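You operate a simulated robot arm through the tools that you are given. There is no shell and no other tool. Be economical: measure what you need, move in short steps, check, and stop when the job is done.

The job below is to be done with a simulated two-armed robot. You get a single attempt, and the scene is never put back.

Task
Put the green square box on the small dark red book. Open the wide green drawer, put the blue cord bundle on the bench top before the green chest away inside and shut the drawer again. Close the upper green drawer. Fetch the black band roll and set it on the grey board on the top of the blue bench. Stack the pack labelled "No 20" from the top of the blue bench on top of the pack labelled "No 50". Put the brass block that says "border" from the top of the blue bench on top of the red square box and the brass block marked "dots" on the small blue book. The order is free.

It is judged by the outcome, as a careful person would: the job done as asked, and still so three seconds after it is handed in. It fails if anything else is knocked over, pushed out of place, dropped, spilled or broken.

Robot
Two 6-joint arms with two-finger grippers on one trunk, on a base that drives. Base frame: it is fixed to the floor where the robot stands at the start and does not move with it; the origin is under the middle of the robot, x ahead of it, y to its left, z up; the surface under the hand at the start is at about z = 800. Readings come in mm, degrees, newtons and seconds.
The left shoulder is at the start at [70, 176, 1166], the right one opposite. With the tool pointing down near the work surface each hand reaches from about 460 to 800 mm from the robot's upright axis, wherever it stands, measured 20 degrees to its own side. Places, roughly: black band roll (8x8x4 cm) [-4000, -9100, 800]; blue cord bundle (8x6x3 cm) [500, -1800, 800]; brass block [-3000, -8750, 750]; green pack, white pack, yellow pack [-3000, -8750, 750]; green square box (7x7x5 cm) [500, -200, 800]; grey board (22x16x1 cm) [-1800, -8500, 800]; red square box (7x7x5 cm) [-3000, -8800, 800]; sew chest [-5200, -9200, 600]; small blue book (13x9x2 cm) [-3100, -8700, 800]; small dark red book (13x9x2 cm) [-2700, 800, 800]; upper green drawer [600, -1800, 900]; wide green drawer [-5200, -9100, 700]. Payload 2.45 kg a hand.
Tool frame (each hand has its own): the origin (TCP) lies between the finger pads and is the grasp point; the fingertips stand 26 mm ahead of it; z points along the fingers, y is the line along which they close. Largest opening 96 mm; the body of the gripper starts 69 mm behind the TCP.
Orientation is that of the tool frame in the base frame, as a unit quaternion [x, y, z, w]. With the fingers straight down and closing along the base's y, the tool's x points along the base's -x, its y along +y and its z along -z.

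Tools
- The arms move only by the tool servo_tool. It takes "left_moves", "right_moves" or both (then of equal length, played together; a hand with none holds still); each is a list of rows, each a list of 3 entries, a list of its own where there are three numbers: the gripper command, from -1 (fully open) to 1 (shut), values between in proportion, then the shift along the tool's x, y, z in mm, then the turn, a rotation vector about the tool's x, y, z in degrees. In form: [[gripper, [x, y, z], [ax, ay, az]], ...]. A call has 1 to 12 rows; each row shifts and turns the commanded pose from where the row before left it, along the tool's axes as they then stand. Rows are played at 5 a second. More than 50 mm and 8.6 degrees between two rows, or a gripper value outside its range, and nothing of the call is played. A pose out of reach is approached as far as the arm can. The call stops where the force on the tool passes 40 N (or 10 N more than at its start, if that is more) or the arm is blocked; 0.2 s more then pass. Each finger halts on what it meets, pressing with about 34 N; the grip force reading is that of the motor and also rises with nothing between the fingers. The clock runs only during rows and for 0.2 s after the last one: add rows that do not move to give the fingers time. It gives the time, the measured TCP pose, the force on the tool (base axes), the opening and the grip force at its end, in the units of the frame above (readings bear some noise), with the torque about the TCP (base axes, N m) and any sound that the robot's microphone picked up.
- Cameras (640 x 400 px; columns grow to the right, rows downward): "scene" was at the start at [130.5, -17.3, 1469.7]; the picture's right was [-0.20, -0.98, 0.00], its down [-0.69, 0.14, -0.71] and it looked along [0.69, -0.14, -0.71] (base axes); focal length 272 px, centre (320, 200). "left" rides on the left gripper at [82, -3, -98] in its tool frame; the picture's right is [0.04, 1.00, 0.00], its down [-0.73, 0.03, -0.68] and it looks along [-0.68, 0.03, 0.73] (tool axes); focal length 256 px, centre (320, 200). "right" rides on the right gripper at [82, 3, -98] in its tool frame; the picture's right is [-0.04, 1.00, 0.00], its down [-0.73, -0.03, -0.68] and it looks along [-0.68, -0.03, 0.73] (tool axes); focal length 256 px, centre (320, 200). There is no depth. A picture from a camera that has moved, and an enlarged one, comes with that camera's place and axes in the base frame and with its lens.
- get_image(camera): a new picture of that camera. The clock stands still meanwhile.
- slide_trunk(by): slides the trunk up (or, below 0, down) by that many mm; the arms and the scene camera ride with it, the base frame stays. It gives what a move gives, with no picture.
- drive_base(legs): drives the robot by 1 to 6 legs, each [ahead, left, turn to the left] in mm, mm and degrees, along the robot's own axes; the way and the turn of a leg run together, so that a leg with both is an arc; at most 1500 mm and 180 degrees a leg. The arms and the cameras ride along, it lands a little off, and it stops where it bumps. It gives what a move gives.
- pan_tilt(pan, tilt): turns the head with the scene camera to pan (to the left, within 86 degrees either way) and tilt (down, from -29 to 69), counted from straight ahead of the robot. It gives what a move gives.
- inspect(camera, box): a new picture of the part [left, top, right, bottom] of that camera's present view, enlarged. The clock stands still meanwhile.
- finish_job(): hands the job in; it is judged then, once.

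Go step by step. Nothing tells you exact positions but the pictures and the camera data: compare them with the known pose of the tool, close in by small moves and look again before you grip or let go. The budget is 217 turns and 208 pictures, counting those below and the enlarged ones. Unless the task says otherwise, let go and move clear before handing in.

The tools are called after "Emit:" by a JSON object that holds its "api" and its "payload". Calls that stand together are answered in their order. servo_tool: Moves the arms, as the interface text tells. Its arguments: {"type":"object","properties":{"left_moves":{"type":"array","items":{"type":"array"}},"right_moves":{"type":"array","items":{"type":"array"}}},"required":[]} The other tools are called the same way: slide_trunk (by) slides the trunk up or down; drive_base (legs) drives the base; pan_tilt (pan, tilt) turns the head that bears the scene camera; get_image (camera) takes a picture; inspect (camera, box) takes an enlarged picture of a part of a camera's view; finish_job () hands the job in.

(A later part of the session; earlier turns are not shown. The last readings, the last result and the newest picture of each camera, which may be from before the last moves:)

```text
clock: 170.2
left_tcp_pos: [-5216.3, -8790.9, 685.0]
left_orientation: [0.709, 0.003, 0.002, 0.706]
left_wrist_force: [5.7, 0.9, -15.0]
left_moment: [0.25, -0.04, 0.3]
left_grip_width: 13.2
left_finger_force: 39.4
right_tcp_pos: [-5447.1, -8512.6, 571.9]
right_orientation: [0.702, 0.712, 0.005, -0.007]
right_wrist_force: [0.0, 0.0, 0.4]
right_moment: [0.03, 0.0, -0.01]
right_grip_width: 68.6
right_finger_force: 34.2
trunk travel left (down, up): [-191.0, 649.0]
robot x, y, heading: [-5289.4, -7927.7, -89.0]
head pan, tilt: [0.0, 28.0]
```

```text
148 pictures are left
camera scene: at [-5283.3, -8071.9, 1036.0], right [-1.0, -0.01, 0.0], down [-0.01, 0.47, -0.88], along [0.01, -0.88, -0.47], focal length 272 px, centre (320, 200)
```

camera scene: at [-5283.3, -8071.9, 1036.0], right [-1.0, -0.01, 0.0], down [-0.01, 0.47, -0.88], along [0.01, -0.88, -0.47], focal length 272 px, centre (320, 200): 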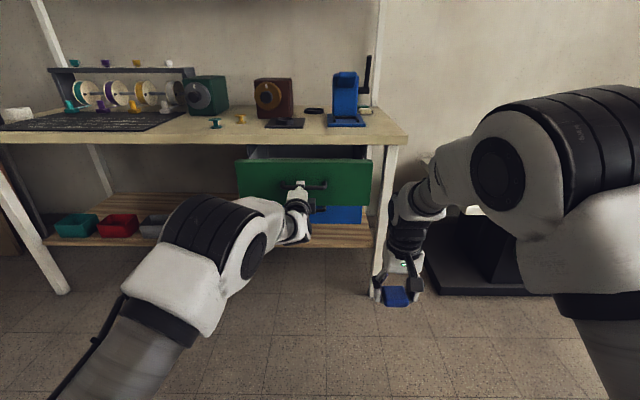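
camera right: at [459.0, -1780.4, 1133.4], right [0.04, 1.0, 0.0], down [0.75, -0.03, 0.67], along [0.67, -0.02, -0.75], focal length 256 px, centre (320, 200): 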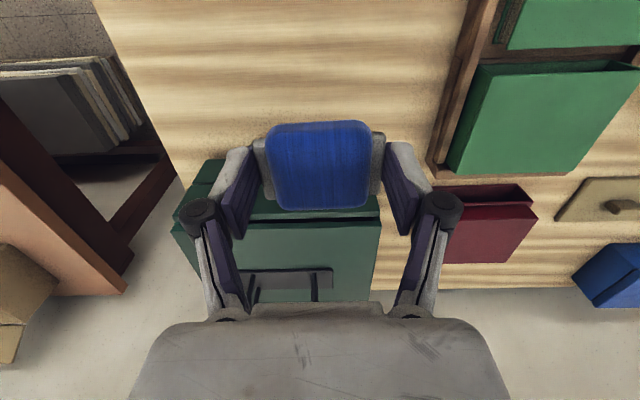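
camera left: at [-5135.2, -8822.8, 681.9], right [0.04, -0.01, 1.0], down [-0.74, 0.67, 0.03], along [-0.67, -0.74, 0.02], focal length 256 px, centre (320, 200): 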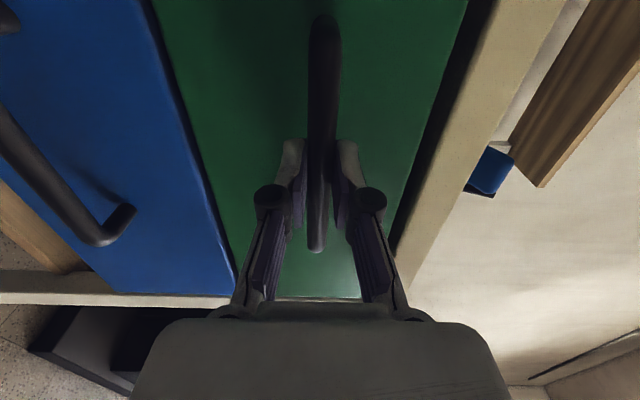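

It opens. Pulling another 90 mm.

Emit:
{"api": "drive_base", "payload": {"legs": [[-90, 0, 0]]}}

Emit:
{"api": "get_image", "payload": {"camera": "scene"}}

```text
clock: 171.3
left_tcp_pos: [-5216.9, -8700.3, 684.6]
left_orientation: [0.709, 0.004, 0.003, 0.705]
left_wrist_force: [11.1, 1.9, -9.2]
left_moment: [0.23, -0.14, 0.35]
left_grip_width: 13.2
left_finger_force: 39.6
right_tcp_pos: [-5448.6, -8420.3, 574.8]
right_orientation: [0.702, 0.712, 0.006, -0.008]
right_wrist_force: [-0.3, -0.1, -0.2]
right_moment: [0.02, -0.01, 0.01]
right_grip_width: 68.8
right_finger_force: 33.7
trunk travel left (down, up): [-191.0, 649.0]
robot x, y, heading: [-5287.8, -7840.3, -89.2]
head pan, tilt: [0.0, 28.0]
```

```text
147 pictures are left
camera scene: at [-5284.0, -7980.7, 1036.1], right [-1.0, -0.01, 0.0], down [-0.01, 0.47, -0.88], along [0.01, -0.88, -0.47], focal length 272 px, centre (320, 200)
```

scene: 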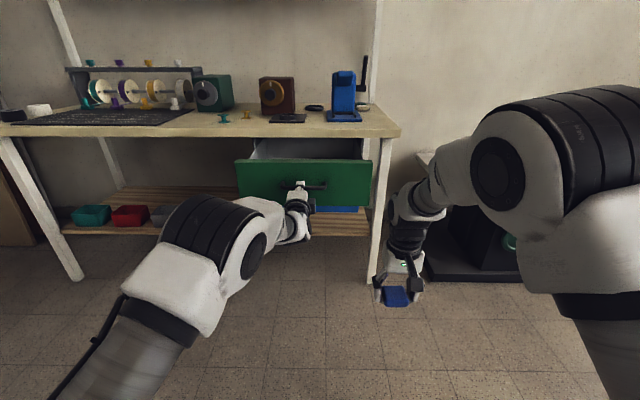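

Open about 220 mm and it still runs easily, so I pull 60 mm more, then release and back the hand off.

Emit:
{"api": "drive_base", "payload": {"legs": [[-60, 0, 0]]}}

Emit:
{"api": "servo_tool", "payload": {"left_moves": [[0, [0, 0, 0], [0, 0, 0]], [-0.3, [0, 0, 0], [0, 0, 0]], [-0.3, [0, 0, 0], [0, 0, 0]]]}}

Emit:
{"api": "drive_base", "payload": {"legs": [[-150, 0, 0]]}}

Emit:
{"api": "get_image", "payload": {"camera": "scene"}}

```text
clock: 172.2
left_tcp_pos: [-5217.0, -8640.9, 685.1]
left_orientation: [0.71, 0.005, 0.004, 0.705]
left_wrist_force: [8.0, 1.9, -5.3]
left_moment: [0.09, -0.18, 0.34]
left_grip_width: 13.2
left_finger_force: 39.9
right_tcp_pos: [-5449.4, -8360.3, 575.1]
right_orientation: [0.702, 0.712, 0.006, -0.007]
right_wrist_force: [0.3, -0.4, 0.9]
right_moment: [0.01, 0.03, -0.03]
right_grip_width: 68.9
right_finger_force: 33.9
trunk travel left (down, up): [-191.0, 649.0]
robot x, y, heading: [-5286.8, -7772.6, -89.2]
head pan, tilt: [0.0, 28.0]
```

```text
clock: 173.0
left_tcp_pos: [-5216.8, -8640.4, 685.5]
left_orientation: [0.709, 0.004, 0.002, 0.705]
left_wrist_force: [0.5, 0.2, 0.2]
left_moment: [0.01, 0.0, 0.0]
left_grip_width: 62.4
left_finger_force: 0.1
right_tcp_pos: [-5449.0, -8360.3, 575.0]
right_orientation: [0.702, 0.712, 0.006, -0.006]
right_wrist_force: [0.4, -0.1, 0.0]
right_moment: [-0.02, 0.01, 0.01]
right_grip_width: 68.9
right_finger_force: 33.8
trunk travel left (down, up): [-191.0, 649.0]
robot x, y, heading: [-5289.3, -7781.3, -89.5]
head pan, tilt: [0.0, 28.0]
```

```text
clock: 174.4
left_tcp_pos: [-5221.4, -8483.4, 687.0]
left_orientation: [0.709, 0.004, 0.003, 0.705]
left_wrist_force: [0.1, 0.3, 0.5]
left_moment: [0.03, -0.02, 0.0]
left_grip_width: 62.5
left_finger_force: 0.1
right_tcp_pos: [-5451.8, -8203.9, 574.6]
right_orientation: [0.703, 0.712, 0.006, -0.006]
right_wrist_force: [0.2, 0.9, -0.9]
right_moment: [0.03, 0.0, 0.01]
right_grip_width: 68.7
right_finger_force: 34.3
trunk travel left (down, up): [-191.0, 649.0]
robot x, y, heading: [-5291.2, -7623.2, -89.1]
head pan, tilt: [0.0, 28.0]
```

```text
146 pictures are left
camera scene: at [-5288.0, -7763.1, 1036.5], right [-1.0, -0.01, 0.0], down [-0.01, 0.47, -0.88], along [0.01, -0.88, -0.47], focal length 272 px, centre (320, 200)
```

scene: 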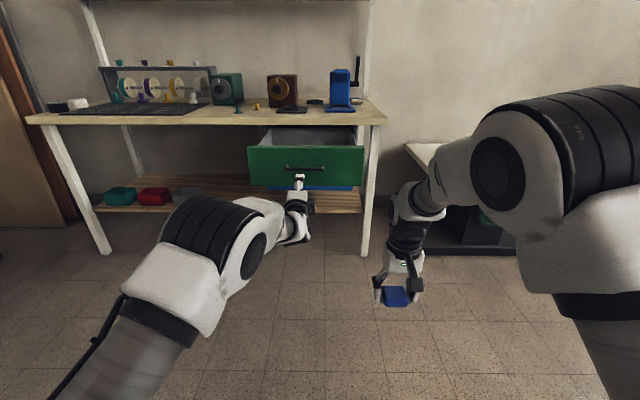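

Raising the trunk and driving so that the right hand with the bundle comes over the open drawer.

Emit:
{"api": "slide_trunk", "payload": {"by": 330}}

Emit:
{"api": "drive_base", "payload": {"legs": [[440, 238, 0]]}}

Emit:
{"api": "pan_tilt", "payload": {"pan": -15, "tilt": 45}}

Emit:
{"api": "get_image", "payload": {"camera": "scene"}}

Emit:
{"api": "get_image", "payload": {"camera": "right"}}

```text
clock: 177.7
left_tcp_pos: [-5220.6, -8484.3, 1016.2]
left_orientation: [0.709, 0.004, 0.003, 0.705]
left_wrist_force: [0.7, 0.2, -0.2]
left_moment: [-0.04, 0.03, -0.03]
left_grip_width: 62.6
left_finger_force: 0.0
right_tcp_pos: [-5451.5, -8203.5, 904.9]
right_orientation: [0.704, 0.711, 0.006, -0.007]
right_wrist_force: [-0.5, -0.1, -0.9]
right_moment: [0.01, -0.01, -0.03]
right_grip_width: 69.0
right_finger_force: 34.3
trunk travel left (down, up): [-521.0, 319.0]
robot x, y, heading: [-5291.3, -7620.2, -89.0]
head pan, tilt: [0.0, 28.0]
```

```text
clock: 180.7
left_tcp_pos: [-4978.7, -8936.1, 1014.9]
left_orientation: [0.709, 0.003, 0.002, 0.705]
left_wrist_force: [0.2, -0.1, 0.8]
left_moment: [-0.03, -0.08, -0.01]
left_grip_width: 62.6
left_finger_force: 0.1
right_tcp_pos: [-5208.0, -8652.6, 904.1]
right_orientation: [0.704, 0.71, 0.006, -0.006]
right_wrist_force: [0.6, -0.3, -0.4]
right_moment: [0.03, 0.01, 0.02]
right_grip_width: 68.6
right_finger_force: 33.6
trunk travel left (down, up): [-521.0, 319.0]
robot x, y, heading: [-5045.6, -8072.1, -89.6]
head pan, tilt: [0.0, 28.0]
```

```text
clock: 181.5
left_tcp_pos: [-4978.0, -8934.4, 1015.9]
left_orientation: [0.71, 0.002, 0.002, 0.704]
left_wrist_force: [0.0, 0.2, -0.1]
left_moment: [-0.01, -0.04, 0.01]
left_grip_width: 62.2
left_finger_force: 0.0
right_tcp_pos: [-5208.6, -8655.1, 904.0]
right_orientation: [0.704, 0.71, 0.007, -0.006]
right_wrist_force: [-0.1, 0.0, -0.6]
right_moment: [-0.02, 0.01, 0.01]
right_grip_width: 68.9
right_finger_force: 33.9
trunk travel left (down, up): [-521.0, 319.0]
robot x, y, heading: [-5049.3, -8073.9, -89.5]
head pan, tilt: [-15.0, 45.0]
```

```text
145 pictures are left
camera scene: at [-5064.1, -8202.0, 1340.6], right [-0.97, 0.25, 0.0], down [0.18, 0.68, -0.71], along [-0.18, -0.69, -0.71], focal length 272 px, centre (320, 200)
```

scene: 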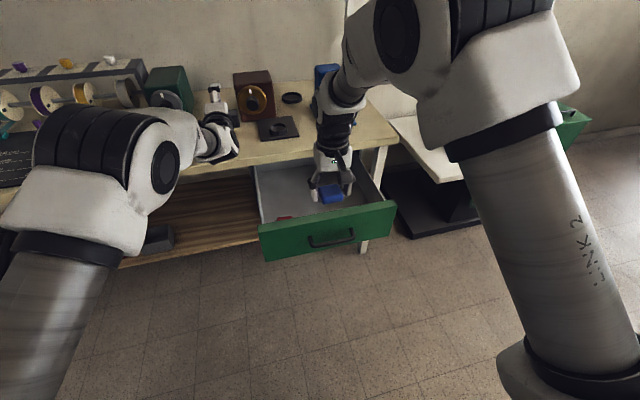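

```text
144 pictures are left
camera right: at [-5206.1, -8574.5, 1003.8], right [1.0, -0.03, 0.0], down [-0.02, -0.75, 0.67], along [-0.02, -0.67, -0.75], focal length 256 px, centre (320, 200)
```

right: 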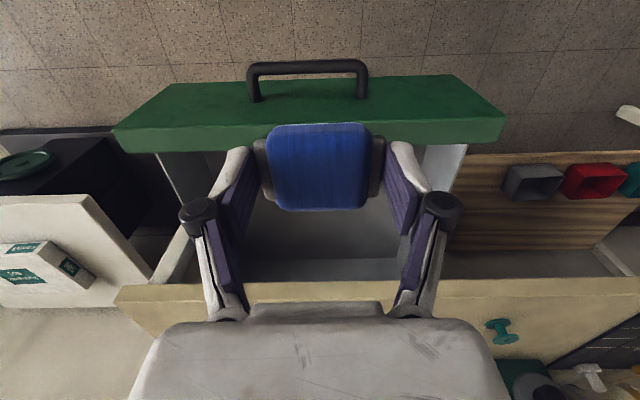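

Emit:
{"api": "inspect", "payload": {"camera": "scene", "box": [230, 120, 410, 270]}}

```text
2.67 times, centred on (320, 195) of scene
camera zoom: at [-5064.1, -8202.0, 1340.6], right [-0.97, 0.25, 0.0], down [0.18, 0.68, -0.71], along [-0.18, -0.69, -0.71], focal length 725 px, centre (320, 213)
```

zoom: 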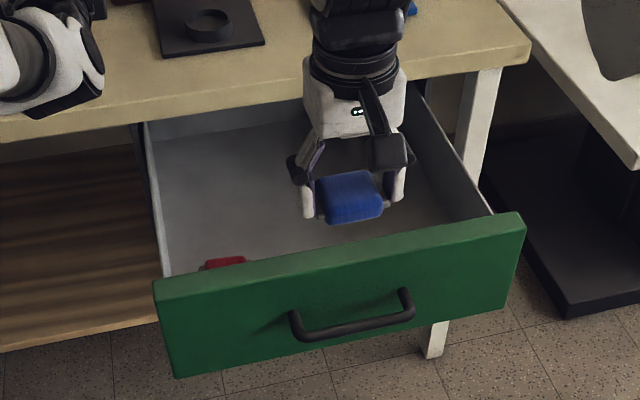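

The drawer holds a small red item at front left; I'll put the bundle in the right part, near (-5245, -8838). Moving ahead slightly and extending above that spot.

Emit:
{"api": "drive_base", "payload": {"legs": [[40, 0, 0]]}}

Emit:
{"api": "servo_tool", "payload": {"right_moves": [[1, [-36, -10, 0], [0, 0, 0]], [1, [-36, -10, 0], [0, 0, 0]], [1, [-36, -10, 0], [0, 0, 0]], [1, [-34, -8, 0], [0, 0, 0]], [1, [0, 0, 30], [0, 0, 0]], [1, [0, 0, 30], [0, 0, 0]], [1, [0, 0, 0], [0, 0, 0]]]}}

Emit:
{"api": "get_image", "payload": {"camera": "right"}}

Emit:
{"api": "get_image", "payload": {"camera": "scene"}}

```text
clock: 182.4
left_tcp_pos: [-4978.1, -8974.9, 1015.6]
left_orientation: [0.71, 0.002, 0.001, 0.704]
left_wrist_force: [0.0, 0.1, 0.0]
left_moment: [0.01, -0.02, -0.02]
left_grip_width: 62.4
left_finger_force: 0.1
right_tcp_pos: [-5208.3, -8694.2, 903.6]
right_orientation: [0.703, 0.711, 0.007, -0.005]
right_wrist_force: [-0.6, -0.4, -1.0]
right_moment: [-0.01, -0.02, 0.03]
right_grip_width: 68.9
right_finger_force: 34.0
trunk travel left (down, up): [-521.0, 319.0]
robot x, y, heading: [-5048.6, -8110.8, -89.7]
head pan, tilt: [-15.0, 45.0]
```

```text
clock: 184.0
left_tcp_pos: [-4977.7, -8974.3, 1016.4]
left_orientation: [0.709, 0.002, 0.001, 0.705]
left_wrist_force: [0.2, -0.2, 0.3]
left_moment: [0.03, 0.01, 0.0]
left_grip_width: 62.6
left_finger_force: 0.0
right_tcp_pos: [-5240.5, -8833.7, 841.2]
right_orientation: [0.704, 0.711, 0.006, -0.006]
right_wrist_force: [-0.4, 0.8, 0.3]
right_moment: [-0.01, -0.01, 0.0]
right_grip_width: 69.1
right_finger_force: 33.8
trunk travel left (down, up): [-521.0, 319.0]
robot x, y, heading: [-5043.2, -8108.9, -89.2]
head pan, tilt: [-15.0, 45.0]
```

```text
142 pictures are left
camera right: at [-5238.4, -8754.7, 940.9], right [1.0, -0.03, 0.0], down [-0.02, -0.75, 0.67], along [-0.02, -0.67, -0.75], focal length 256 px, centre (320, 200)
```

right: 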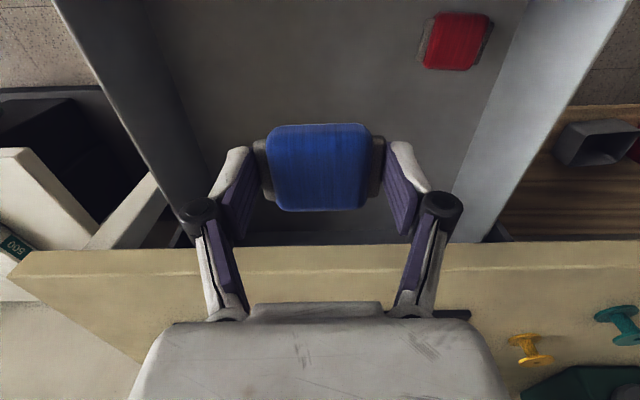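

```text
141 pictures are left
camera scene: at [-5063.7, -8241.0, 1340.6], right [-0.97, 0.25, 0.0], down [0.18, 0.68, -0.71], along [-0.18, -0.68, -0.71], focal length 272 px, centre (320, 200)
```

scene: 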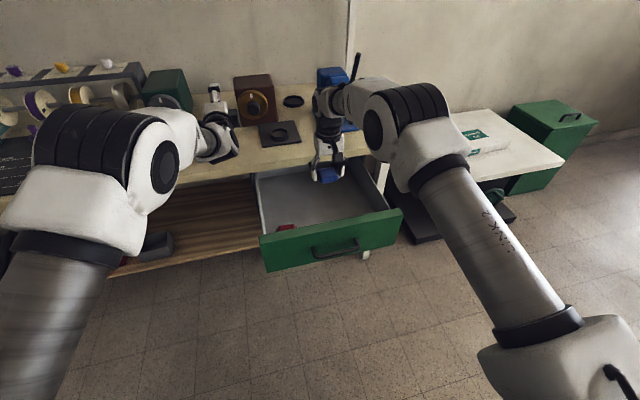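

Clear above the drawer. Lowering the bundle into it.

Emit:
{"api": "servo_tool", "payload": {"right_moves": [[1, [0, 0, 35], [0, 0, 0]], [1, [0, 0, 35], [0, 0, 0]], [1, [0, 0, 35], [0, 0, 0]], [1, [0, 0, 30], [0, 0, 0]], [1, [0, 0, 10], [0, 0, 0]], [1, [0, 0, 0], [0, 0, 0]]]}}

Emit:
{"api": "get_image", "payload": {"camera": "right"}}

Emit:
{"api": "inspect", "payload": {"camera": "scene", "box": [230, 120, 410, 270]}}

```text
clock: 185.4
left_tcp_pos: [-4977.5, -8974.2, 1016.8]
left_orientation: [0.71, 0.002, 0.001, 0.704]
left_wrist_force: [0.1, 0.0, -0.5]
left_moment: [-0.02, -0.01, 0.0]
left_grip_width: 62.4
left_finger_force: 0.0
right_tcp_pos: [-5245.1, -8831.7, 695.1]
right_orientation: [0.703, 0.711, 0.006, -0.006]
right_wrist_force: [-0.1, 0.4, 0.1]
right_moment: [-0.02, 0.02, -0.03]
right_grip_width: 69.2
right_finger_force: 33.7
trunk travel left (down, up): [-521.0, 319.0]
robot x, y, heading: [-5045.5, -8111.2, -89.3]
head pan, tilt: [-15.0, 45.0]
```

```text
140 pictures are left
camera right: at [-5242.1, -8752.8, 794.5], right [1.0, -0.03, 0.0], down [-0.02, -0.75, 0.67], along [-0.02, -0.67, -0.75], focal length 256 px, centre (320, 200)
```

right: 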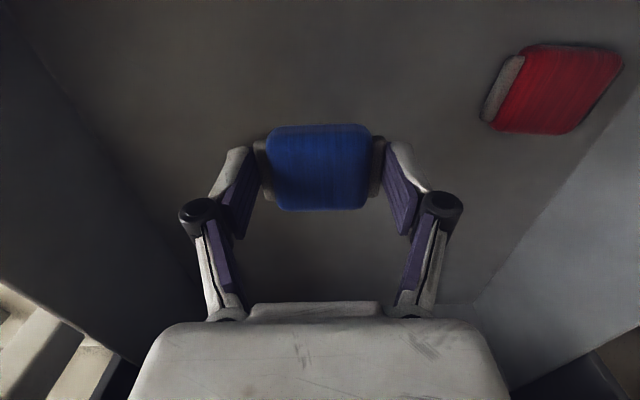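

```text
2.67 times, centred on (320, 195) of scene
camera zoom: at [-5063.8, -8241.5, 1340.5], right [-0.97, 0.25, 0.0], down [0.18, 0.69, -0.71], along [-0.18, -0.68, -0.71], focal length 725 px, centre (320, 213)
```

zoom: 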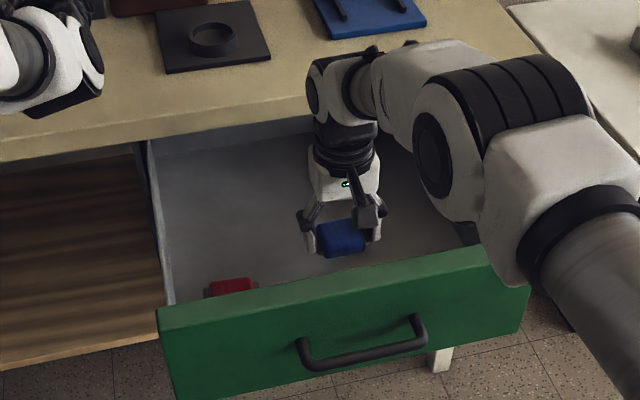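

Emit:
{"api": "servo_tool", "payload": {"right_moves": [[1, [0, 0, 8], [0, 0, 0]], [1, [0, 0, 8], [0, 0, 0]], [1, [0, 0, 6], [0, 0, 0]], [1, [0, 0, 4], [0, 0, 0]], [1, [0, 0, 0], [0, 0, 0]]]}}

Emit:
{"api": "inspect", "payload": {"camera": "scene", "box": [270, 150, 390, 250]}}

```text
clock: 186.6
left_tcp_pos: [-4976.9, -8974.2, 1015.3]
left_orientation: [0.709, 0.002, 0.001, 0.705]
left_wrist_force: [0.5, -0.7, -0.3]
left_moment: [0.01, -0.02, -0.02]
left_grip_width: 62.7
left_finger_force: 0.0
right_tcp_pos: [-5246.6, -8832.1, 669.9]
right_orientation: [0.704, 0.711, 0.007, -0.006]
right_wrist_force: [-0.6, 0.1, -0.4]
right_moment: [0.01, 0.01, -0.01]
right_grip_width: 68.7
right_finger_force: 34.2
trunk travel left (down, up): [-521.0, 319.0]
robot x, y, heading: [-5044.0, -8112.5, -89.5]
head pan, tilt: [-15.0, 45.0]
```

```text
4.00 times, centred on (330, 200) of scene
camera zoom: at [-5063.8, -8241.4, 1340.6], right [-0.97, 0.25, 0.0], down [0.18, 0.68, -0.71], along [-0.18, -0.68, -0.71], focal length 1088 px, centre (280, 200)
```

zoom: 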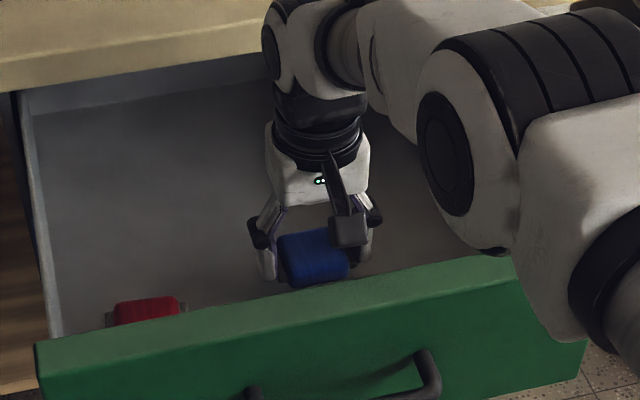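

The elbow is well above the drawer front. Continuing down to touch.

Emit:
{"api": "servo_tool", "payload": {"right_moves": [[1, [0, 0, 4], [0, 0, 0]], [1, [0, 0, 4], [0, 0, 0]], [1, [0, 0, 3], [0, 0, 0]], [1, [0, 0, 3], [0, 0, 0]], [1, [0, 0, 3], [0, 0, 0]], [1, [0, 0, 0], [0, 0, 0]]]}}

```text
clock: 188.0
left_tcp_pos: [-4977.3, -8973.7, 1015.4]
left_orientation: [0.71, 0.002, 0.001, 0.704]
left_wrist_force: [0.3, 0.5, 0.4]
left_moment: [0.0, 0.02, -0.05]
left_grip_width: 62.5
left_finger_force: 0.2
right_tcp_pos: [-5245.2, -8829.8, 654.1]
right_orientation: [0.703, 0.711, 0.006, -0.006]
right_wrist_force: [-0.4, -0.2, -0.6]
right_moment: [0.0, 0.03, 0.02]
right_grip_width: 68.9
right_finger_force: 34.0
trunk travel left (down, up): [-521.0, 319.0]
robot x, y, heading: [-5039.5, -8107.8, -89.2]
head pan, tilt: [-15.0, 45.0]
```

Emit:
{"api": "servo_tool", "payload": {"right_moves": [[1, [0, 0, 3], [0, 0, 0]], [1, [0, 0, 3], [0, 0, 0]], [1, [0, 0, 3], [0, 0, 0]], [1, [0, 0, 3], [0, 0, 0]], [1, [0, 0, 3], [0, 0, 0]], [1, [0, 0, 3], [0, 0, 0]], [1, [0, 0, 0], [0, 0, 0]]]}}

Emit:
{"api": "get_image", "payload": {"camera": "right"}}

```text
clock: 189.6
left_tcp_pos: [-4978.0, -8970.1, 1021.1]
left_orientation: [0.708, 0.003, 0.002, 0.706]
left_wrist_force: [-0.9, -0.2, -0.6]
left_moment: [0.02, 0.03, -0.03]
left_grip_width: 62.3
left_finger_force: 0.1
right_tcp_pos: [-5244.3, -8828.0, 641.3]
right_orientation: [0.704, 0.71, 0.003, -0.005]
right_wrist_force: [-4.6, -0.9, 35.3]
right_moment: [-0.04, 0.19, -0.02]
right_grip_width: 68.8
right_finger_force: 34.6
trunk travel left (down, up): [-521.0, 319.0]
robot x, y, heading: [-5046.7, -8113.5, -89.5]
head pan, tilt: [-15.0, 45.0]
```

```text
137 pictures are left
camera right: at [-5241.8, -8749.2, 739.8], right [1.0, -0.03, 0.0], down [-0.02, -0.74, 0.67], along [-0.02, -0.67, -0.74], focal length 256 px, centre (320, 200)
```

right: 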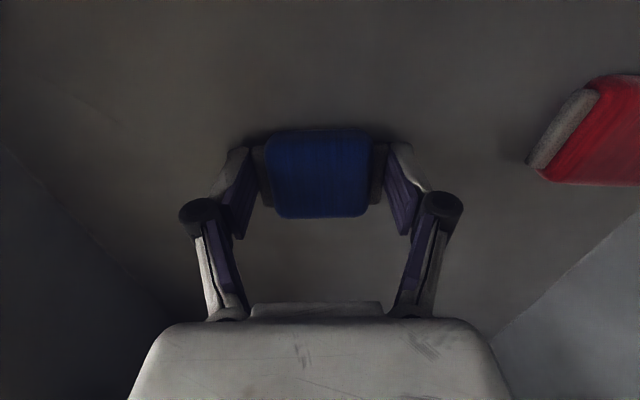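

It rests on the drawer floor. Easing up slightly, releasing and rising straight.

Emit:
{"api": "servo_tool", "payload": {"right_moves": [[1, [0, 0, -4], [0, 0, 0]], [0.2, [0, 0, 0], [0, 0, 0]], [-0.3, [0, 0, 0], [0, 0, 0]], [-0.9, [0, 0, 0], [0, 0, 0]], [-0.9, [0, 0, -30], [0, 0, 0]], [-0.9, [0, 0, -40], [0, 0, 0]], [-0.9, [0, 0, -40], [0, 0, 0]], [-0.9, [0, 0, -40], [0, 0, 0]], [-0.9, [0, 0, -40], [0, 0, 0]], [-0.9, [0, 0, -40], [0, 0, 0]]]}}

Emit:
{"api": "get_image", "payload": {"camera": "right"}}

```text
clock: 191.8
left_tcp_pos: [-4976.9, -8973.7, 1016.2]
left_orientation: [0.709, 0.002, 0.001, 0.705]
left_wrist_force: [0.4, 0.1, -0.9]
left_moment: [0.01, 0.0, 0.02]
left_grip_width: 62.4
left_finger_force: 0.2
right_tcp_pos: [-5245.0, -8834.3, 874.1]
right_orientation: [0.704, 0.71, 0.006, -0.006]
right_wrist_force: [0.7, -0.8, -0.7]
right_moment: [-0.02, -0.01, 0.01]
right_grip_width: 91.1
right_finger_force: 0.2
trunk travel left (down, up): [-521.0, 319.0]
robot x, y, heading: [-5041.8, -8109.1, -89.5]
head pan, tilt: [-15.0, 45.0]
```

```text
136 pictures are left
camera right: at [-5242.9, -8755.2, 973.8], right [1.0, -0.03, 0.0], down [-0.02, -0.75, 0.67], along [-0.02, -0.67, -0.75], focal length 256 px, centre (320, 200)
```

right: 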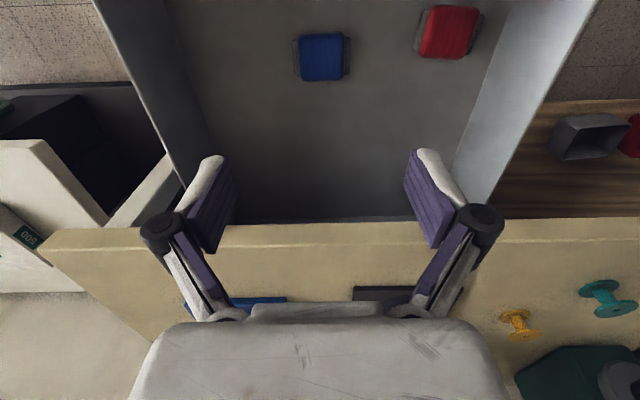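

The blue bundle lies in the drawer beside the red one. Now backing off and returning the left hand to the handle to shut the drawer.

Emit:
{"api": "drive_base", "payload": {"legs": [[-420, 0, 0], [0, -240, 0]]}}

Emit:
{"api": "servo_tool", "payload": {"right_moves": [[-0.9, [40, -10, 0], [0, 0, 0]], [-0.9, [40, -10, 0], [0, 0, 0]], [-0.9, [40, 0, 0], [0, 0, 0]], [-0.9, [20, 0, 0], [0, 0, 0]]]}}

Emit:
{"api": "slide_trunk", "payload": {"by": -330}}

Emit:
{"api": "get_image", "payload": {"camera": "left"}}

```text
clock: 195.8
left_tcp_pos: [-5205.1, -8546.9, 1016.0]
left_orientation: [0.71, 0.008, 0.006, 0.705]
left_wrist_force: [-1.3, -0.4, 0.3]
left_moment: [0.01, 0.01, -0.01]
left_grip_width: 62.4
left_finger_force: 0.1
right_tcp_pos: [-5477.2, -8412.3, 874.0]
right_orientation: [0.699, 0.715, 0.006, -0.006]
right_wrist_force: [-0.1, 0.4, 0.5]
right_moment: [-0.01, -0.04, -0.01]
right_grip_width: 90.9
right_finger_force: 0.1
trunk travel left (down, up): [-521.0, 319.0]
robot x, y, heading: [-5285.8, -7685.6, -88.9]
head pan, tilt: [-15.0, 45.0]
```

```text
clock: 196.8
left_tcp_pos: [-5204.9, -8546.9, 1016.9]
left_orientation: [0.71, 0.008, 0.007, 0.704]
left_wrist_force: [-0.8, -0.5, 0.2]
left_moment: [0.0, 0.02, 0.0]
left_grip_width: 62.1
left_finger_force: 0.0
right_tcp_pos: [-5496.6, -8272.0, 878.5]
right_orientation: [0.698, 0.716, 0.006, -0.006]
right_wrist_force: [-0.1, 0.7, 0.2]
right_moment: [-0.01, 0.01, 0.04]
right_grip_width: 91.3
right_finger_force: 0.0
trunk travel left (down, up): [-521.0, 319.0]
robot x, y, heading: [-5285.2, -7682.2, -88.7]
head pan, tilt: [-15.0, 45.0]
```

```text
clock: 200.0
left_tcp_pos: [-5205.5, -8547.8, 685.3]
left_orientation: [0.71, 0.008, 0.006, 0.704]
left_wrist_force: [0.1, 0.4, 0.4]
left_moment: [-0.04, 0.03, 0.01]
left_grip_width: 62.5
left_finger_force: 0.1
right_tcp_pos: [-5497.5, -8271.2, 545.4]
right_orientation: [0.699, 0.716, 0.006, -0.006]
right_wrist_force: [-0.1, 0.9, 0.0]
right_moment: [-0.01, -0.01, 0.02]
right_grip_width: 91.2
right_finger_force: 0.1
trunk travel left (down, up): [-191.0, 649.0]
robot x, y, heading: [-5283.8, -7680.5, -88.9]
head pan, tilt: [-15.0, 45.0]
```

```text
135 pictures are left
camera left: at [-5125.7, -8447.1, 682.4], right [0.04, -0.01, 1.0], down [-0.75, 0.66, 0.03], along [-0.66, -0.75, 0.02], focal length 256 px, centre (320, 200)
```

left: 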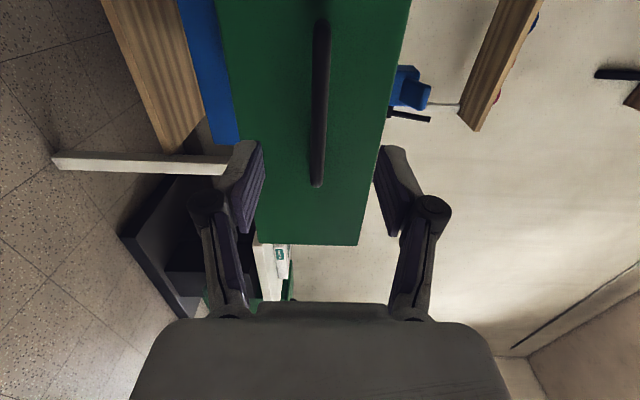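

Aligned. Driving in 92 mm and gripping the bar.

Emit:
{"api": "drive_base", "payload": {"legs": [[92, 0, -0.6]]}}

Emit:
{"api": "servo_tool", "payload": {"left_moves": [[1, [0, 0, 0], [0, 0, 0]], [1, [0, 0, 0], [0, 0, 0]], [1, [0, 0, 0], [0, 0, 0]]]}}

Emit:
{"api": "get_image", "payload": {"camera": "left"}}

```text
clock: 201.1
left_tcp_pos: [-5210.3, -8642.0, 685.2]
left_orientation: [0.71, 0.005, 0.004, 0.705]
left_wrist_force: [-0.3, -0.2, -1.3]
left_moment: [-0.04, 0.02, -0.01]
left_grip_width: 62.6
left_finger_force: 0.0
right_tcp_pos: [-5500.3, -8362.3, 545.1]
right_orientation: [0.702, 0.712, 0.006, -0.006]
right_wrist_force: [0.6, 0.4, 0.2]
right_moment: [0.01, -0.02, -0.04]
right_grip_width: 91.0
right_finger_force: 0.0
trunk travel left (down, up): [-191.0, 649.0]
robot x, y, heading: [-5281.9, -7777.8, -89.2]
head pan, tilt: [-15.0, 45.0]
```

```text
clock: 201.9
left_tcp_pos: [-5211.3, -8640.4, 684.8]
left_orientation: [0.71, 0.004, 0.003, 0.704]
left_wrist_force: [-0.5, 0.7, -1.6]
left_moment: [0.01, -0.09, 0.04]
left_grip_width: 13.2
left_finger_force: 40.2
right_tcp_pos: [-5500.1, -8362.4, 545.3]
right_orientation: [0.702, 0.713, 0.006, -0.006]
right_wrist_force: [0.0, 0.1, 0.0]
right_moment: [0.01, 0.0, 0.03]
right_grip_width: 91.3
right_finger_force: 0.1
trunk travel left (down, up): [-191.0, 649.0]
robot x, y, heading: [-5286.1, -7778.9, -89.2]
head pan, tilt: [-15.0, 45.0]
```

```text
134 pictures are left
camera left: at [-5129.8, -8541.2, 681.7], right [0.04, -0.01, 1.0], down [-0.74, 0.67, 0.04], along [-0.67, -0.74, 0.02], focal length 256 px, centre (320, 200)
```

left: 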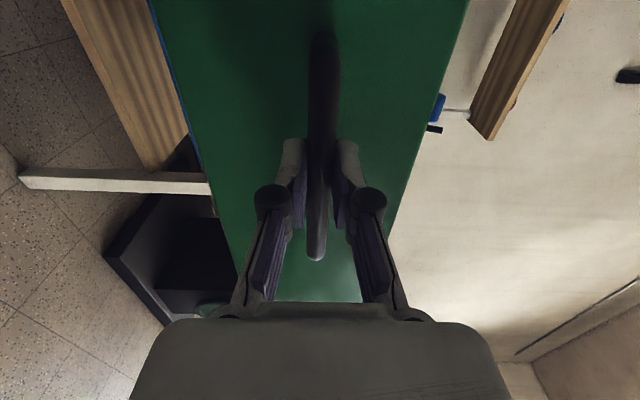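

Gripped. Pushing the drawer in by driving forward.

Emit:
{"api": "drive_base", "payload": {"legs": [[268, 0, 0]]}}

Emit:
{"api": "servo_tool", "payload": {"left_moves": [[1, [0, 0, 3], [0, 0, 0]], [1, [0, 0, 3], [0, 0, 0]], [1, [0, 0, 3], [0, 0, 0]], [1, [0, 0, 3], [0, 0, 0]], [1, [0, 0, 0], [0, 0, 0]]]}}

Emit:
{"api": "pan_tilt", "payload": {"pan": 5, "tilt": 28}}

Emit:
{"api": "inspect", "payload": {"camera": "scene", "box": [240, 100, 440, 250]}}

```text
clock: 203.8
left_tcp_pos: [-5205.5, -8905.3, 685.5]
left_orientation: [0.71, 0.004, 0.006, 0.705]
left_wrist_force: [-31.3, 0.0, -3.0]
left_moment: [0.02, 0.19, -0.53]
left_grip_width: 13.3
left_finger_force: 40.2
right_tcp_pos: [-5494.1, -8629.6, 544.7]
right_orientation: [0.699, 0.715, 0.007, -0.005]
right_wrist_force: [-0.1, 0.3, 0.1]
right_moment: [0.0, 0.02, 0.0]
right_grip_width: 91.5
right_finger_force: 0.0
trunk travel left (down, up): [-191.0, 649.0]
robot x, y, heading: [-5281.1, -8041.0, -88.8]
head pan, tilt: [-15.0, 45.0]
```

```text
clock: 205.0
left_tcp_pos: [-5205.3, -8918.0, 684.7]
left_orientation: [0.71, 0.003, 0.005, 0.704]
left_wrist_force: [-14.1, 0.5, -0.8]
left_moment: [0.01, 0.11, -0.47]
left_grip_width: 13.0
left_finger_force: 39.7
right_tcp_pos: [-5493.7, -8627.8, 544.7]
right_orientation: [0.7, 0.714, 0.007, -0.005]
right_wrist_force: [0.0, -0.5, 0.7]
right_moment: [-0.02, -0.01, 0.0]
right_grip_width: 91.2
right_finger_force: 0.1
trunk travel left (down, up): [-191.0, 649.0]
robot x, y, heading: [-5281.1, -8045.3, -89.0]
head pan, tilt: [-15.0, 45.0]
```

```text
clock: 205.8
left_tcp_pos: [-5203.3, -8917.4, 685.8]
left_orientation: [0.709, 0.005, 0.006, 0.705]
left_wrist_force: [-18.9, 0.1, -0.7]
left_moment: [0.04, 0.15, -0.63]
left_grip_width: 12.7
left_finger_force: 40.0
right_tcp_pos: [-5493.8, -8630.2, 544.5]
right_orientation: [0.7, 0.714, 0.007, -0.006]
right_wrist_force: [-0.3, 0.0, 0.1]
right_moment: [-0.02, -0.02, -0.01]
right_grip_width: 91.4
right_finger_force: 0.1
trunk travel left (down, up): [-191.0, 649.0]
robot x, y, heading: [-5282.0, -8045.7, -88.7]
head pan, tilt: [5.0, 28.0]
```

```text
2.67 times, centred on (340, 175) of scene
camera zoom: at [-5268.3, -8185.4, 1036.3], right [-0.99, -0.11, 0.0], down [-0.05, 0.47, -0.88], along [0.09, -0.88, -0.47], focal length 725 px, centre (267, 267)
```

zoom: 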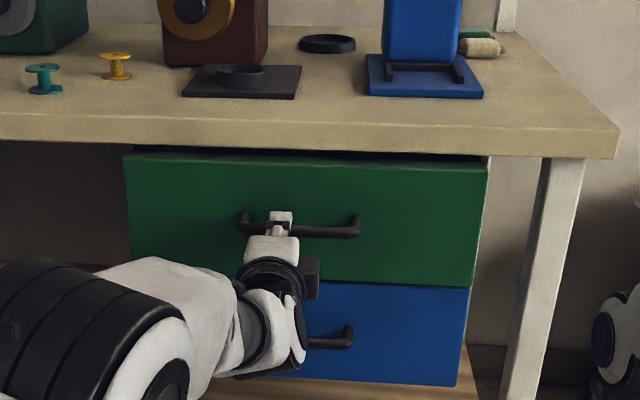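

Almost closed; about 4–5 mm remain.

Emit:
{"api": "servo_tool", "payload": {"left_moves": [[1, [0, 0, 2], [0, 0, 0]], [1, [0, 0, 2], [0, 0, 0]], [1, [0, 0, 2], [0, 0, 0]], [1, [0, 0, 2], [0, 0, 0]], [1, [0, 0, 2], [0, 0, 0]], [1, [0, 0, 0], [0, 0, 0]]]}}

Emit:
{"api": "inspect", "payload": {"camera": "scene", "box": [260, 120, 400, 225]}}

```text
clock: 207.2
left_tcp_pos: [-5202.0, -8927.2, 685.5]
left_orientation: [0.71, 0.006, 0.005, 0.704]
left_wrist_force: [-14.0, 25.7, -8.2]
left_moment: [0.11, 0.05, -0.1]
left_grip_width: 13.2
left_finger_force: 39.7
right_tcp_pos: [-5494.0, -8628.2, 545.4]
right_orientation: [0.7, 0.714, 0.006, -0.005]
right_wrist_force: [-0.6, 0.7, -0.1]
right_moment: [0.02, -0.01, -0.01]
right_grip_width: 91.3
right_finger_force: 0.1
trunk travel left (down, up): [-191.0, 649.0]
robot x, y, heading: [-5277.9, -8040.9, -88.8]
head pan, tilt: [5.0, 28.0]
```

```text
3.81 times, centred on (330, 172) of scene
camera zoom: at [-5267.4, -8183.7, 1036.4], right [-0.99, -0.11, 0.0], down [-0.05, 0.47, -0.88], along [0.1, -0.88, -0.47], focal length 1036 px, centre (282, 305)
```

zoom: 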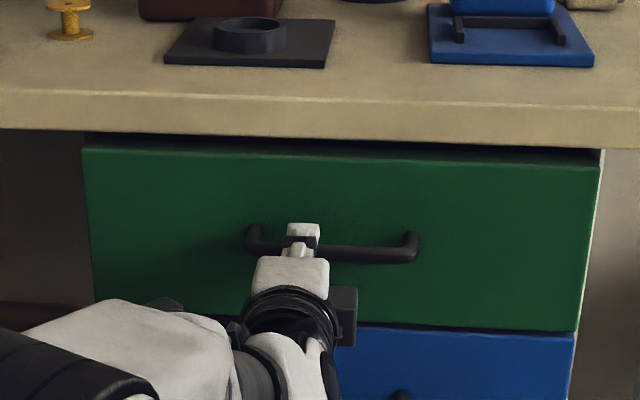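

It is seated. Releasing and backing away, then checking.

Emit:
{"api": "servo_tool", "payload": {"left_moves": [[0, [0, 0, 0], [0, 0, 0]], [-0.4, [0, 0, 0], [0, 0, 0]], [-0.4, [0, 0, 0], [0, 0, 0]]]}}

Emit:
{"api": "drive_base", "payload": {"legs": [[-700, 0, 0]]}}

Emit:
{"api": "slide_trunk", "payload": {"by": 459}}

Emit:
{"api": "pan_tilt", "payload": {"pan": 10, "tilt": 25}}

Emit:
{"api": "get_image", "payload": {"camera": "scene"}}

```text
clock: 208.0
left_tcp_pos: [-5201.8, -8928.2, 685.9]
left_orientation: [0.71, 0.005, 0.005, 0.704]
left_wrist_force: [0.0, -0.6, -0.6]
left_moment: [0.04, 0.0, 0.04]
left_grip_width: 67.1
left_finger_force: 0.0
right_tcp_pos: [-5492.7, -8629.4, 546.3]
right_orientation: [0.7, 0.714, 0.006, -0.005]
right_wrist_force: [-0.4, 1.3, -0.5]
right_moment: [-0.01, -0.01, -0.02]
right_grip_width: 91.6
right_finger_force: 0.1
trunk travel left (down, up): [-191.0, 649.0]
robot x, y, heading: [-5273.5, -8042.9, -88.5]
head pan, tilt: [5.0, 28.0]
```

```text
clock: 211.8
left_tcp_pos: [-5210.5, -8250.1, 684.2]
left_orientation: [0.71, 0.01, 0.009, 0.704]
left_wrist_force: [0.4, -0.7, 0.7]
left_moment: [0.02, 0.02, 0.01]
left_grip_width: 67.1
left_finger_force: 0.1
right_tcp_pos: [-5503.5, -7956.9, 546.5]
right_orientation: [0.696, 0.718, 0.006, -0.006]
right_wrist_force: [-0.3, -0.4, 0.6]
right_moment: [0.0, -0.03, 0.0]
right_grip_width: 91.3
right_finger_force: 0.1
trunk travel left (down, up): [-191.0, 649.0]
robot x, y, heading: [-5300.1, -7371.1, -88.2]
head pan, tilt: [5.0, 28.0]
```

```text
refused: 459 is not a number from -400 to 400
```

```text
clock: 212.4
left_tcp_pos: [-5209.6, -8250.9, 685.5]
left_orientation: [0.709, 0.01, 0.01, 0.705]
left_wrist_force: [-0.2, 0.8, 0.6]
left_moment: [0.01, -0.03, -0.01]
left_grip_width: 67.2
left_finger_force: 0.0
right_tcp_pos: [-5502.7, -7956.2, 545.3]
right_orientation: [0.696, 0.718, 0.006, -0.007]
right_wrist_force: [-0.4, 0.2, 0.2]
right_moment: [-0.01, 0.01, -0.02]
right_grip_width: 91.2
right_finger_force: 0.0
trunk travel left (down, up): [-191.0, 649.0]
robot x, y, heading: [-5295.2, -7367.7, -88.2]
head pan, tilt: [10.0, 25.0]
```

```text
131 pictures are left
camera scene: at [-5274.3, -7509.1, 1041.1], right [-0.98, -0.2, 0.0], down [-0.09, 0.41, -0.91], along [0.18, -0.89, -0.42], focal length 272 px, centre (320, 200)
```

scene: 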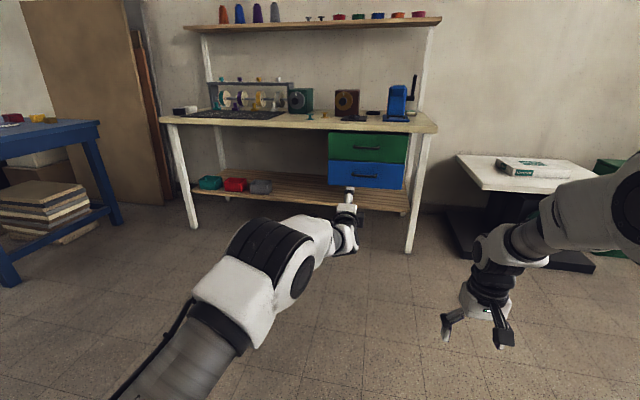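

The drawer is shut. Raising the trunk and returning the left hand to a fingers-down pose.

Emit:
{"api": "slide_trunk", "payload": {"by": 400}}

Emit:
{"api": "servo_tool", "payload": {"left_moves": [[-0.6, [0, 0, -25], [8, 0, 0]], [-0.6, [0, 0, -25], [8, 0, 0]], [-0.6, [0, 0, -25], [8, 0, 0]], [-0.6, [0, 0, -25], [8, 0, 0]], [-0.6, [0, 0, -25], [8, 0, 0]], [-0.6, [0, -15, 0], [8.3, 0, 0]], [-0.6, [0, -15, 0], [8.3, 0, 0]], [-0.6, [0, -15, 0], [8.3, 0, 0]], [-0.6, [0, -15, 0], [8.3, 0, 0]], [-0.6, [0, -15, 0], [8.3, 0, 0]], [-0.6, [0, -15, 0], [8.3, 0, 0]], [-0.6, [0, 0, 0], [0, 0, 0]]]}}

Emit:
{"api": "servo_tool", "payload": {"left_moves": [[-1, [0, 0, 0], [0, 0, -8.2]], [-1, [0, 0, 0], [0, 0, -8.2]], [-1, [0, 0, 0], [0, 0, -8.2]], [-1, [0, 0, 0], [0, 0, -8.2]], [-1, [0, 0, 0], [0, 0, -8.2]], [-1, [0, 0, 0], [0, 0, -8.2]], [-1, [0, 0, 0], [0, 0, -8.2]], [-1, [0, 0, 0], [0, 0, -8.2]], [-1, [0, 0, 0], [0, 0, -8.2]], [-1, [0, 0, 0], [0, 0, -8.2]], [-1, [0, 0, 0], [0, 0, -8]], [-1, [0, 0, 0], [0, 0, 0]]]}}

Emit:
{"api": "get_image", "payload": {"camera": "scene"}}

```text
clock: 216.3
left_tcp_pos: [-5210.8, -8250.5, 1084.7]
left_orientation: [0.709, 0.009, 0.009, 0.705]
left_wrist_force: [1.1, 0.7, 0.6]
left_moment: [0.01, -0.01, 0.02]
left_grip_width: 67.1
left_finger_force: 0.1
right_tcp_pos: [-5503.5, -7956.8, 946.1]
right_orientation: [0.696, 0.718, 0.006, -0.006]
right_wrist_force: [-0.5, -0.5, -0.5]
right_moment: [0.0, -0.02, -0.03]
right_grip_width: 91.3
right_finger_force: 0.0
trunk travel left (down, up): [-591.0, 249.0]
robot x, y, heading: [-5293.4, -7365.1, -88.0]
head pan, tilt: [10.0, 25.0]
```

```text
clock: 218.9
left_tcp_pos: [-5224.1, -8076.7, 1034.2]
left_orientation: [0.994, -0.021, -0.035, 0.104]
left_wrist_force: [0.0, -1.4, 0.3]
left_moment: [0.02, 0.01, 0.0]
left_grip_width: 76.7
left_finger_force: 0.0
left hand out of reach, approached as far as the arm can: row 4, 5, 6, 7, 8
right_tcp_pos: [-5504.0, -7956.6, 945.5]
right_orientation: [0.696, 0.718, 0.006, -0.006]
right_wrist_force: [-0.1, 0.5, -0.3]
right_moment: [0.04, -0.01, 0.01]
right_grip_width: 91.0
right_finger_force: 0.0
trunk travel left (down, up): [-591.0, 249.0]
robot x, y, heading: [-5294.8, -7364.4, -87.9]
head pan, tilt: [10.0, 25.0]
```

```text
clock: 221.5
left_tcp_pos: [-5225.3, -8075.9, 1033.4]
left_orientation: [0.717, 0.688, -0.1, 0.05]
left_wrist_force: [0.8, 0.6, 0.8]
left_moment: [-0.04, -0.01, 0.01]
left_grip_width: 96.1
left_finger_force: 0.1
right_tcp_pos: [-5503.7, -7957.2, 944.6]
right_orientation: [0.695, 0.719, 0.005, -0.006]
right_wrist_force: [0.4, 0.1, 0.3]
right_moment: [0.0, 0.01, 0.01]
right_grip_width: 91.2
right_finger_force: 0.0
trunk travel left (down, up): [-591.0, 249.0]
robot x, y, heading: [-5295.8, -7370.7, -88.0]
head pan, tilt: [10.0, 25.0]
```

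```text
130 pictures are left
camera scene: at [-5274.3, -7509.2, 1441.1], right [-0.98, -0.2, 0.0], down [-0.09, 0.41, -0.91], along [0.19, -0.89, -0.42], focal length 272 px, centre (320, 200)
```

scene: 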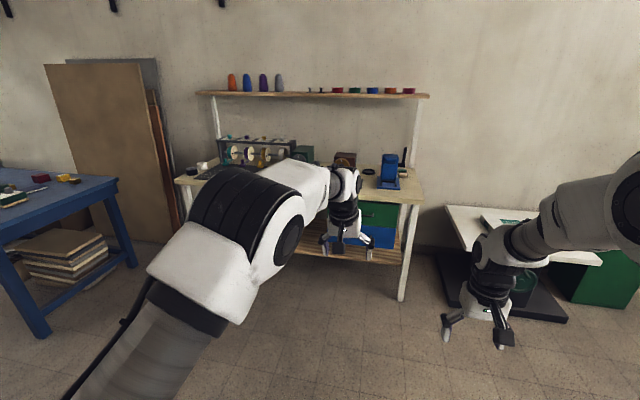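

Re-levelling the left hand, then driving in front of the left end of the cream bench where the black roll sits.

Emit:
{"api": "servo_tool", "payload": {"left_moves": [[-1, [0, 0, 0], [-2.2, 6, 0]], [-1, [0, 0, 0], [-2.1, 6, 0]], [-1, [30, 0, 0], [0, 0, 0]], [-1, [0, 0, 0], [0, 0, 0]]]}}

Emit:
{"api": "drive_base", "payload": {"legs": [[640, 1073, -2]]}}

Emit:
{"api": "pan_tilt", "payload": {"pan": 10, "tilt": 40}}

Emit:
{"api": "get_image", "payload": {"camera": "scene"}}

Emit:
{"api": "get_image", "payload": {"camera": "left"}}

```text
clock: 222.5
left_tcp_pos: [-5225.3, -8047.7, 1033.4]
left_orientation: [0.722, 0.692, 0.002, 0.004]
left_wrist_force: [-0.2, 0.0, -0.3]
left_moment: [0.05, 0.04, -0.03]
left_grip_width: 95.9
left_finger_force: 0.1
right_tcp_pos: [-5502.8, -7957.9, 944.3]
right_orientation: [0.696, 0.718, 0.006, -0.007]
right_wrist_force: [-0.1, -0.1, -0.5]
right_moment: [0.04, 0.0, 0.01]
right_grip_width: 91.2
right_finger_force: 0.0
trunk travel left (down, up): [-591.0, 249.0]
robot x, y, heading: [-5292.0, -7365.4, -88.3]
head pan, tilt: [10.0, 25.0]
```

```text
clock: 228.8
left_tcp_pos: [-4177.6, -8681.9, 1033.5]
left_orientation: [0.744, 0.668, 0.001, 0.005]
left_wrist_force: [-0.3, -0.2, 0.1]
left_moment: [0.03, -0.03, -0.03]
left_grip_width: 96.1
left_finger_force: 0.1
right_tcp_pos: [-4449.6, -8575.8, 946.1]
right_orientation: [0.717, 0.697, 0.005, -0.006]
right_wrist_force: [0.3, 0.5, -0.3]
right_moment: [0.01, 0.02, 0.03]
right_grip_width: 91.2
right_finger_force: 0.1
trunk travel left (down, up): [-591.0, 249.0]
robot x, y, heading: [-4203.4, -8000.9, -91.8]
head pan, tilt: [10.0, 25.0]
```

```text
clock: 229.6
left_tcp_pos: [-4177.9, -8681.4, 1033.7]
left_orientation: [0.742, 0.67, 0.001, 0.004]
left_wrist_force: [-0.8, -1.0, 0.7]
left_moment: [0.02, -0.01, 0.0]
left_grip_width: 96.0
left_finger_force: 0.1
right_tcp_pos: [-4449.7, -8574.7, 945.5]
right_orientation: [0.717, 0.697, 0.006, -0.005]
right_wrist_force: [0.9, 0.5, 0.4]
right_moment: [0.01, 0.01, 0.01]
right_grip_width: 91.2
right_finger_force: 0.0
trunk travel left (down, up): [-591.0, 249.0]
robot x, y, heading: [-4204.3, -7998.0, -92.1]
head pan, tilt: [10.0, 40.0]
```

```text
129 pictures are left
camera scene: at [-4193.5, -8136.4, 1417.9], right [-0.99, -0.14, 0.0], down [-0.09, 0.64, -0.77], along [0.11, -0.76, -0.64], focal length 272 px, centre (320, 200)
```

scene: 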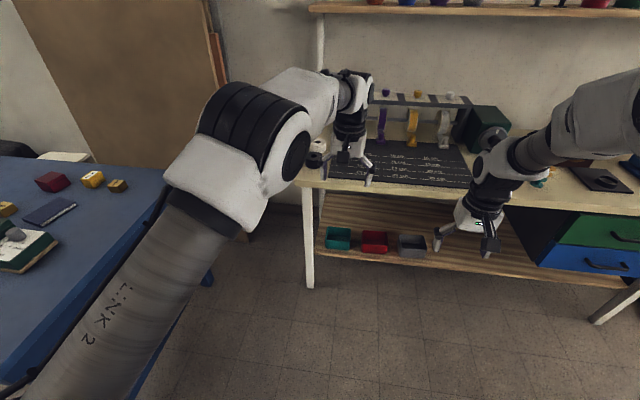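

```text
128 pictures are left
camera left: at [-4173.3, -8600.4, 1132.1], right [1.0, -0.06, 0.01], down [-0.05, -0.73, 0.68], along [-0.04, -0.68, -0.73], focal length 256 px, centre (320, 200)
```

left: 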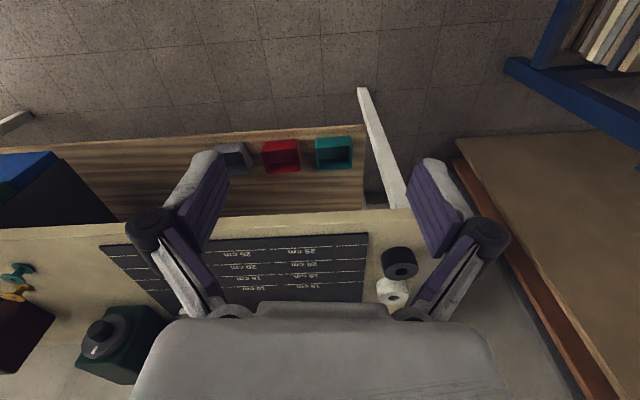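

The black roll is at about (-4042, -9055), with a white roll behind it. I'll drive nearer with the left hand.

Emit:
{"api": "drive_base", "payload": {"legs": [[300, 115, 2]]}}

Emit:
{"api": "get_image", "payload": {"camera": "left"}}

Emit:
{"api": "get_image", "payload": {"camera": "scene"}}

```text
clock: 231.8
left_tcp_pos: [-4043.3, -8992.3, 1034.3]
left_orientation: [0.731, 0.682, 0.001, 0.004]
left_wrist_force: [0.5, -0.2, 1.3]
left_moment: [-0.01, 0.03, -0.01]
left_grip_width: 96.1
left_finger_force: 0.1
right_tcp_pos: [-4318.5, -8896.3, 945.6]
right_orientation: [0.705, 0.709, 0.006, -0.006]
right_wrist_force: [-0.2, -0.5, -1.0]
right_moment: [-0.02, -0.01, -0.03]
right_grip_width: 91.2
right_finger_force: 0.1
trunk travel left (down, up): [-591.0, 249.0]
robot x, y, heading: [-4093.7, -8312.0, -89.6]
head pan, tilt: [10.0, 40.0]
```

```text
127 pictures are left
camera left: at [-4042.6, -8910.9, 1132.1], right [1.0, -0.03, 0.01], down [-0.03, -0.73, 0.68], along [-0.01, -0.68, -0.73], focal length 256 px, centre (320, 200)
```

left: 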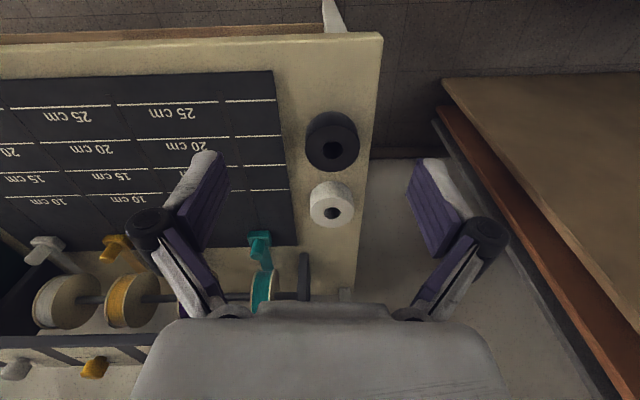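

```text
126 pictures are left
camera scene: at [-4079.3, -8447.9, 1417.8], right [-0.98, -0.18, 0.0], down [-0.11, 0.63, -0.77], along [0.14, -0.75, -0.64], focal length 272 px, centre (320, 200)
```

scene: 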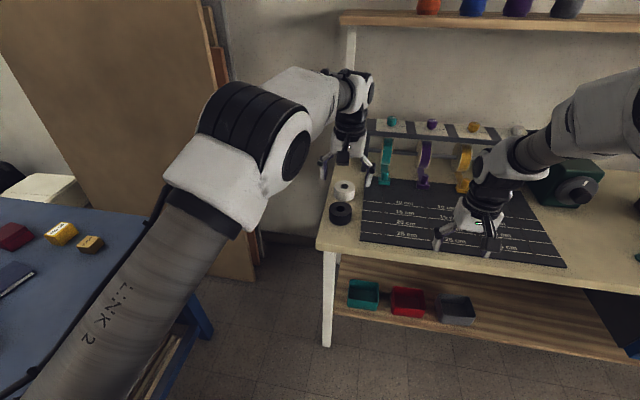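

Roll's centre is at about (-4028, -9093). Moving above it and descending part way for a check.

Emit:
{"api": "servo_tool", "payload": {"left_moves": [[-1, [-33, 7, 0], [0, 0, 0]], [-1, [-33, 7, 0], [0, 0, 0]], [-1, [-33, 8, 0], [0, 0, -4]], [-1, [0, 0, 40], [0, 0, 0]], [-1, [0, 0, 40], [0, 0, 0]], [-1, [0, 0, 40], [0, 0, 0]], [-1, [0, 0, 0], [0, 0, 0]]]}}

Emit:
{"api": "get_image", "payload": {"camera": "left"}}

```text
clock: 233.4
left_tcp_pos: [-4017.3, -9033.9, 909.8]
left_orientation: [0.707, 0.707, 0.001, 0.005]
left_wrist_force: [0.4, 0.7, 0.4]
left_moment: [0.01, 0.01, 0.03]
left_grip_width: 96.2
left_finger_force: 0.1
left hand out of reach, approached as far as the arm can: row 2, 3
right_tcp_pos: [-4319.6, -8895.0, 945.8]
right_orientation: [0.705, 0.709, 0.006, -0.006]
right_wrist_force: [-0.1, -0.3, -0.2]
right_moment: [-0.03, -0.07, 0.01]
right_grip_width: 91.1
right_finger_force: 0.0
trunk travel left (down, up): [-591.0, 249.0]
robot x, y, heading: [-4095.7, -8312.7, -89.8]
head pan, tilt: [10.0, 40.0]
```

```text
125 pictures are left
camera left: at [-4021.5, -8952.2, 1007.6], right [1.0, 0.04, 0.01], down [0.02, -0.73, 0.68], along [0.03, -0.68, -0.73], focal length 256 px, centre (320, 200)
```

left: 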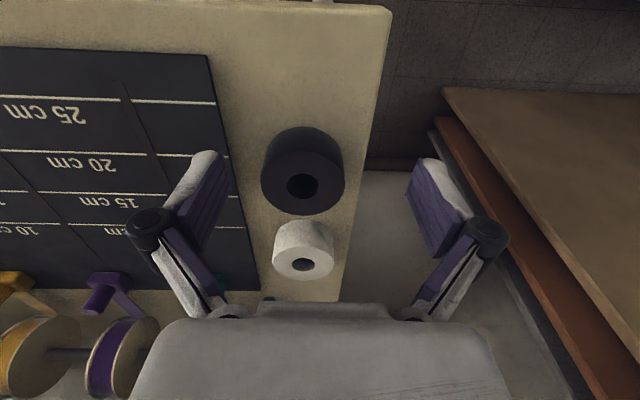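

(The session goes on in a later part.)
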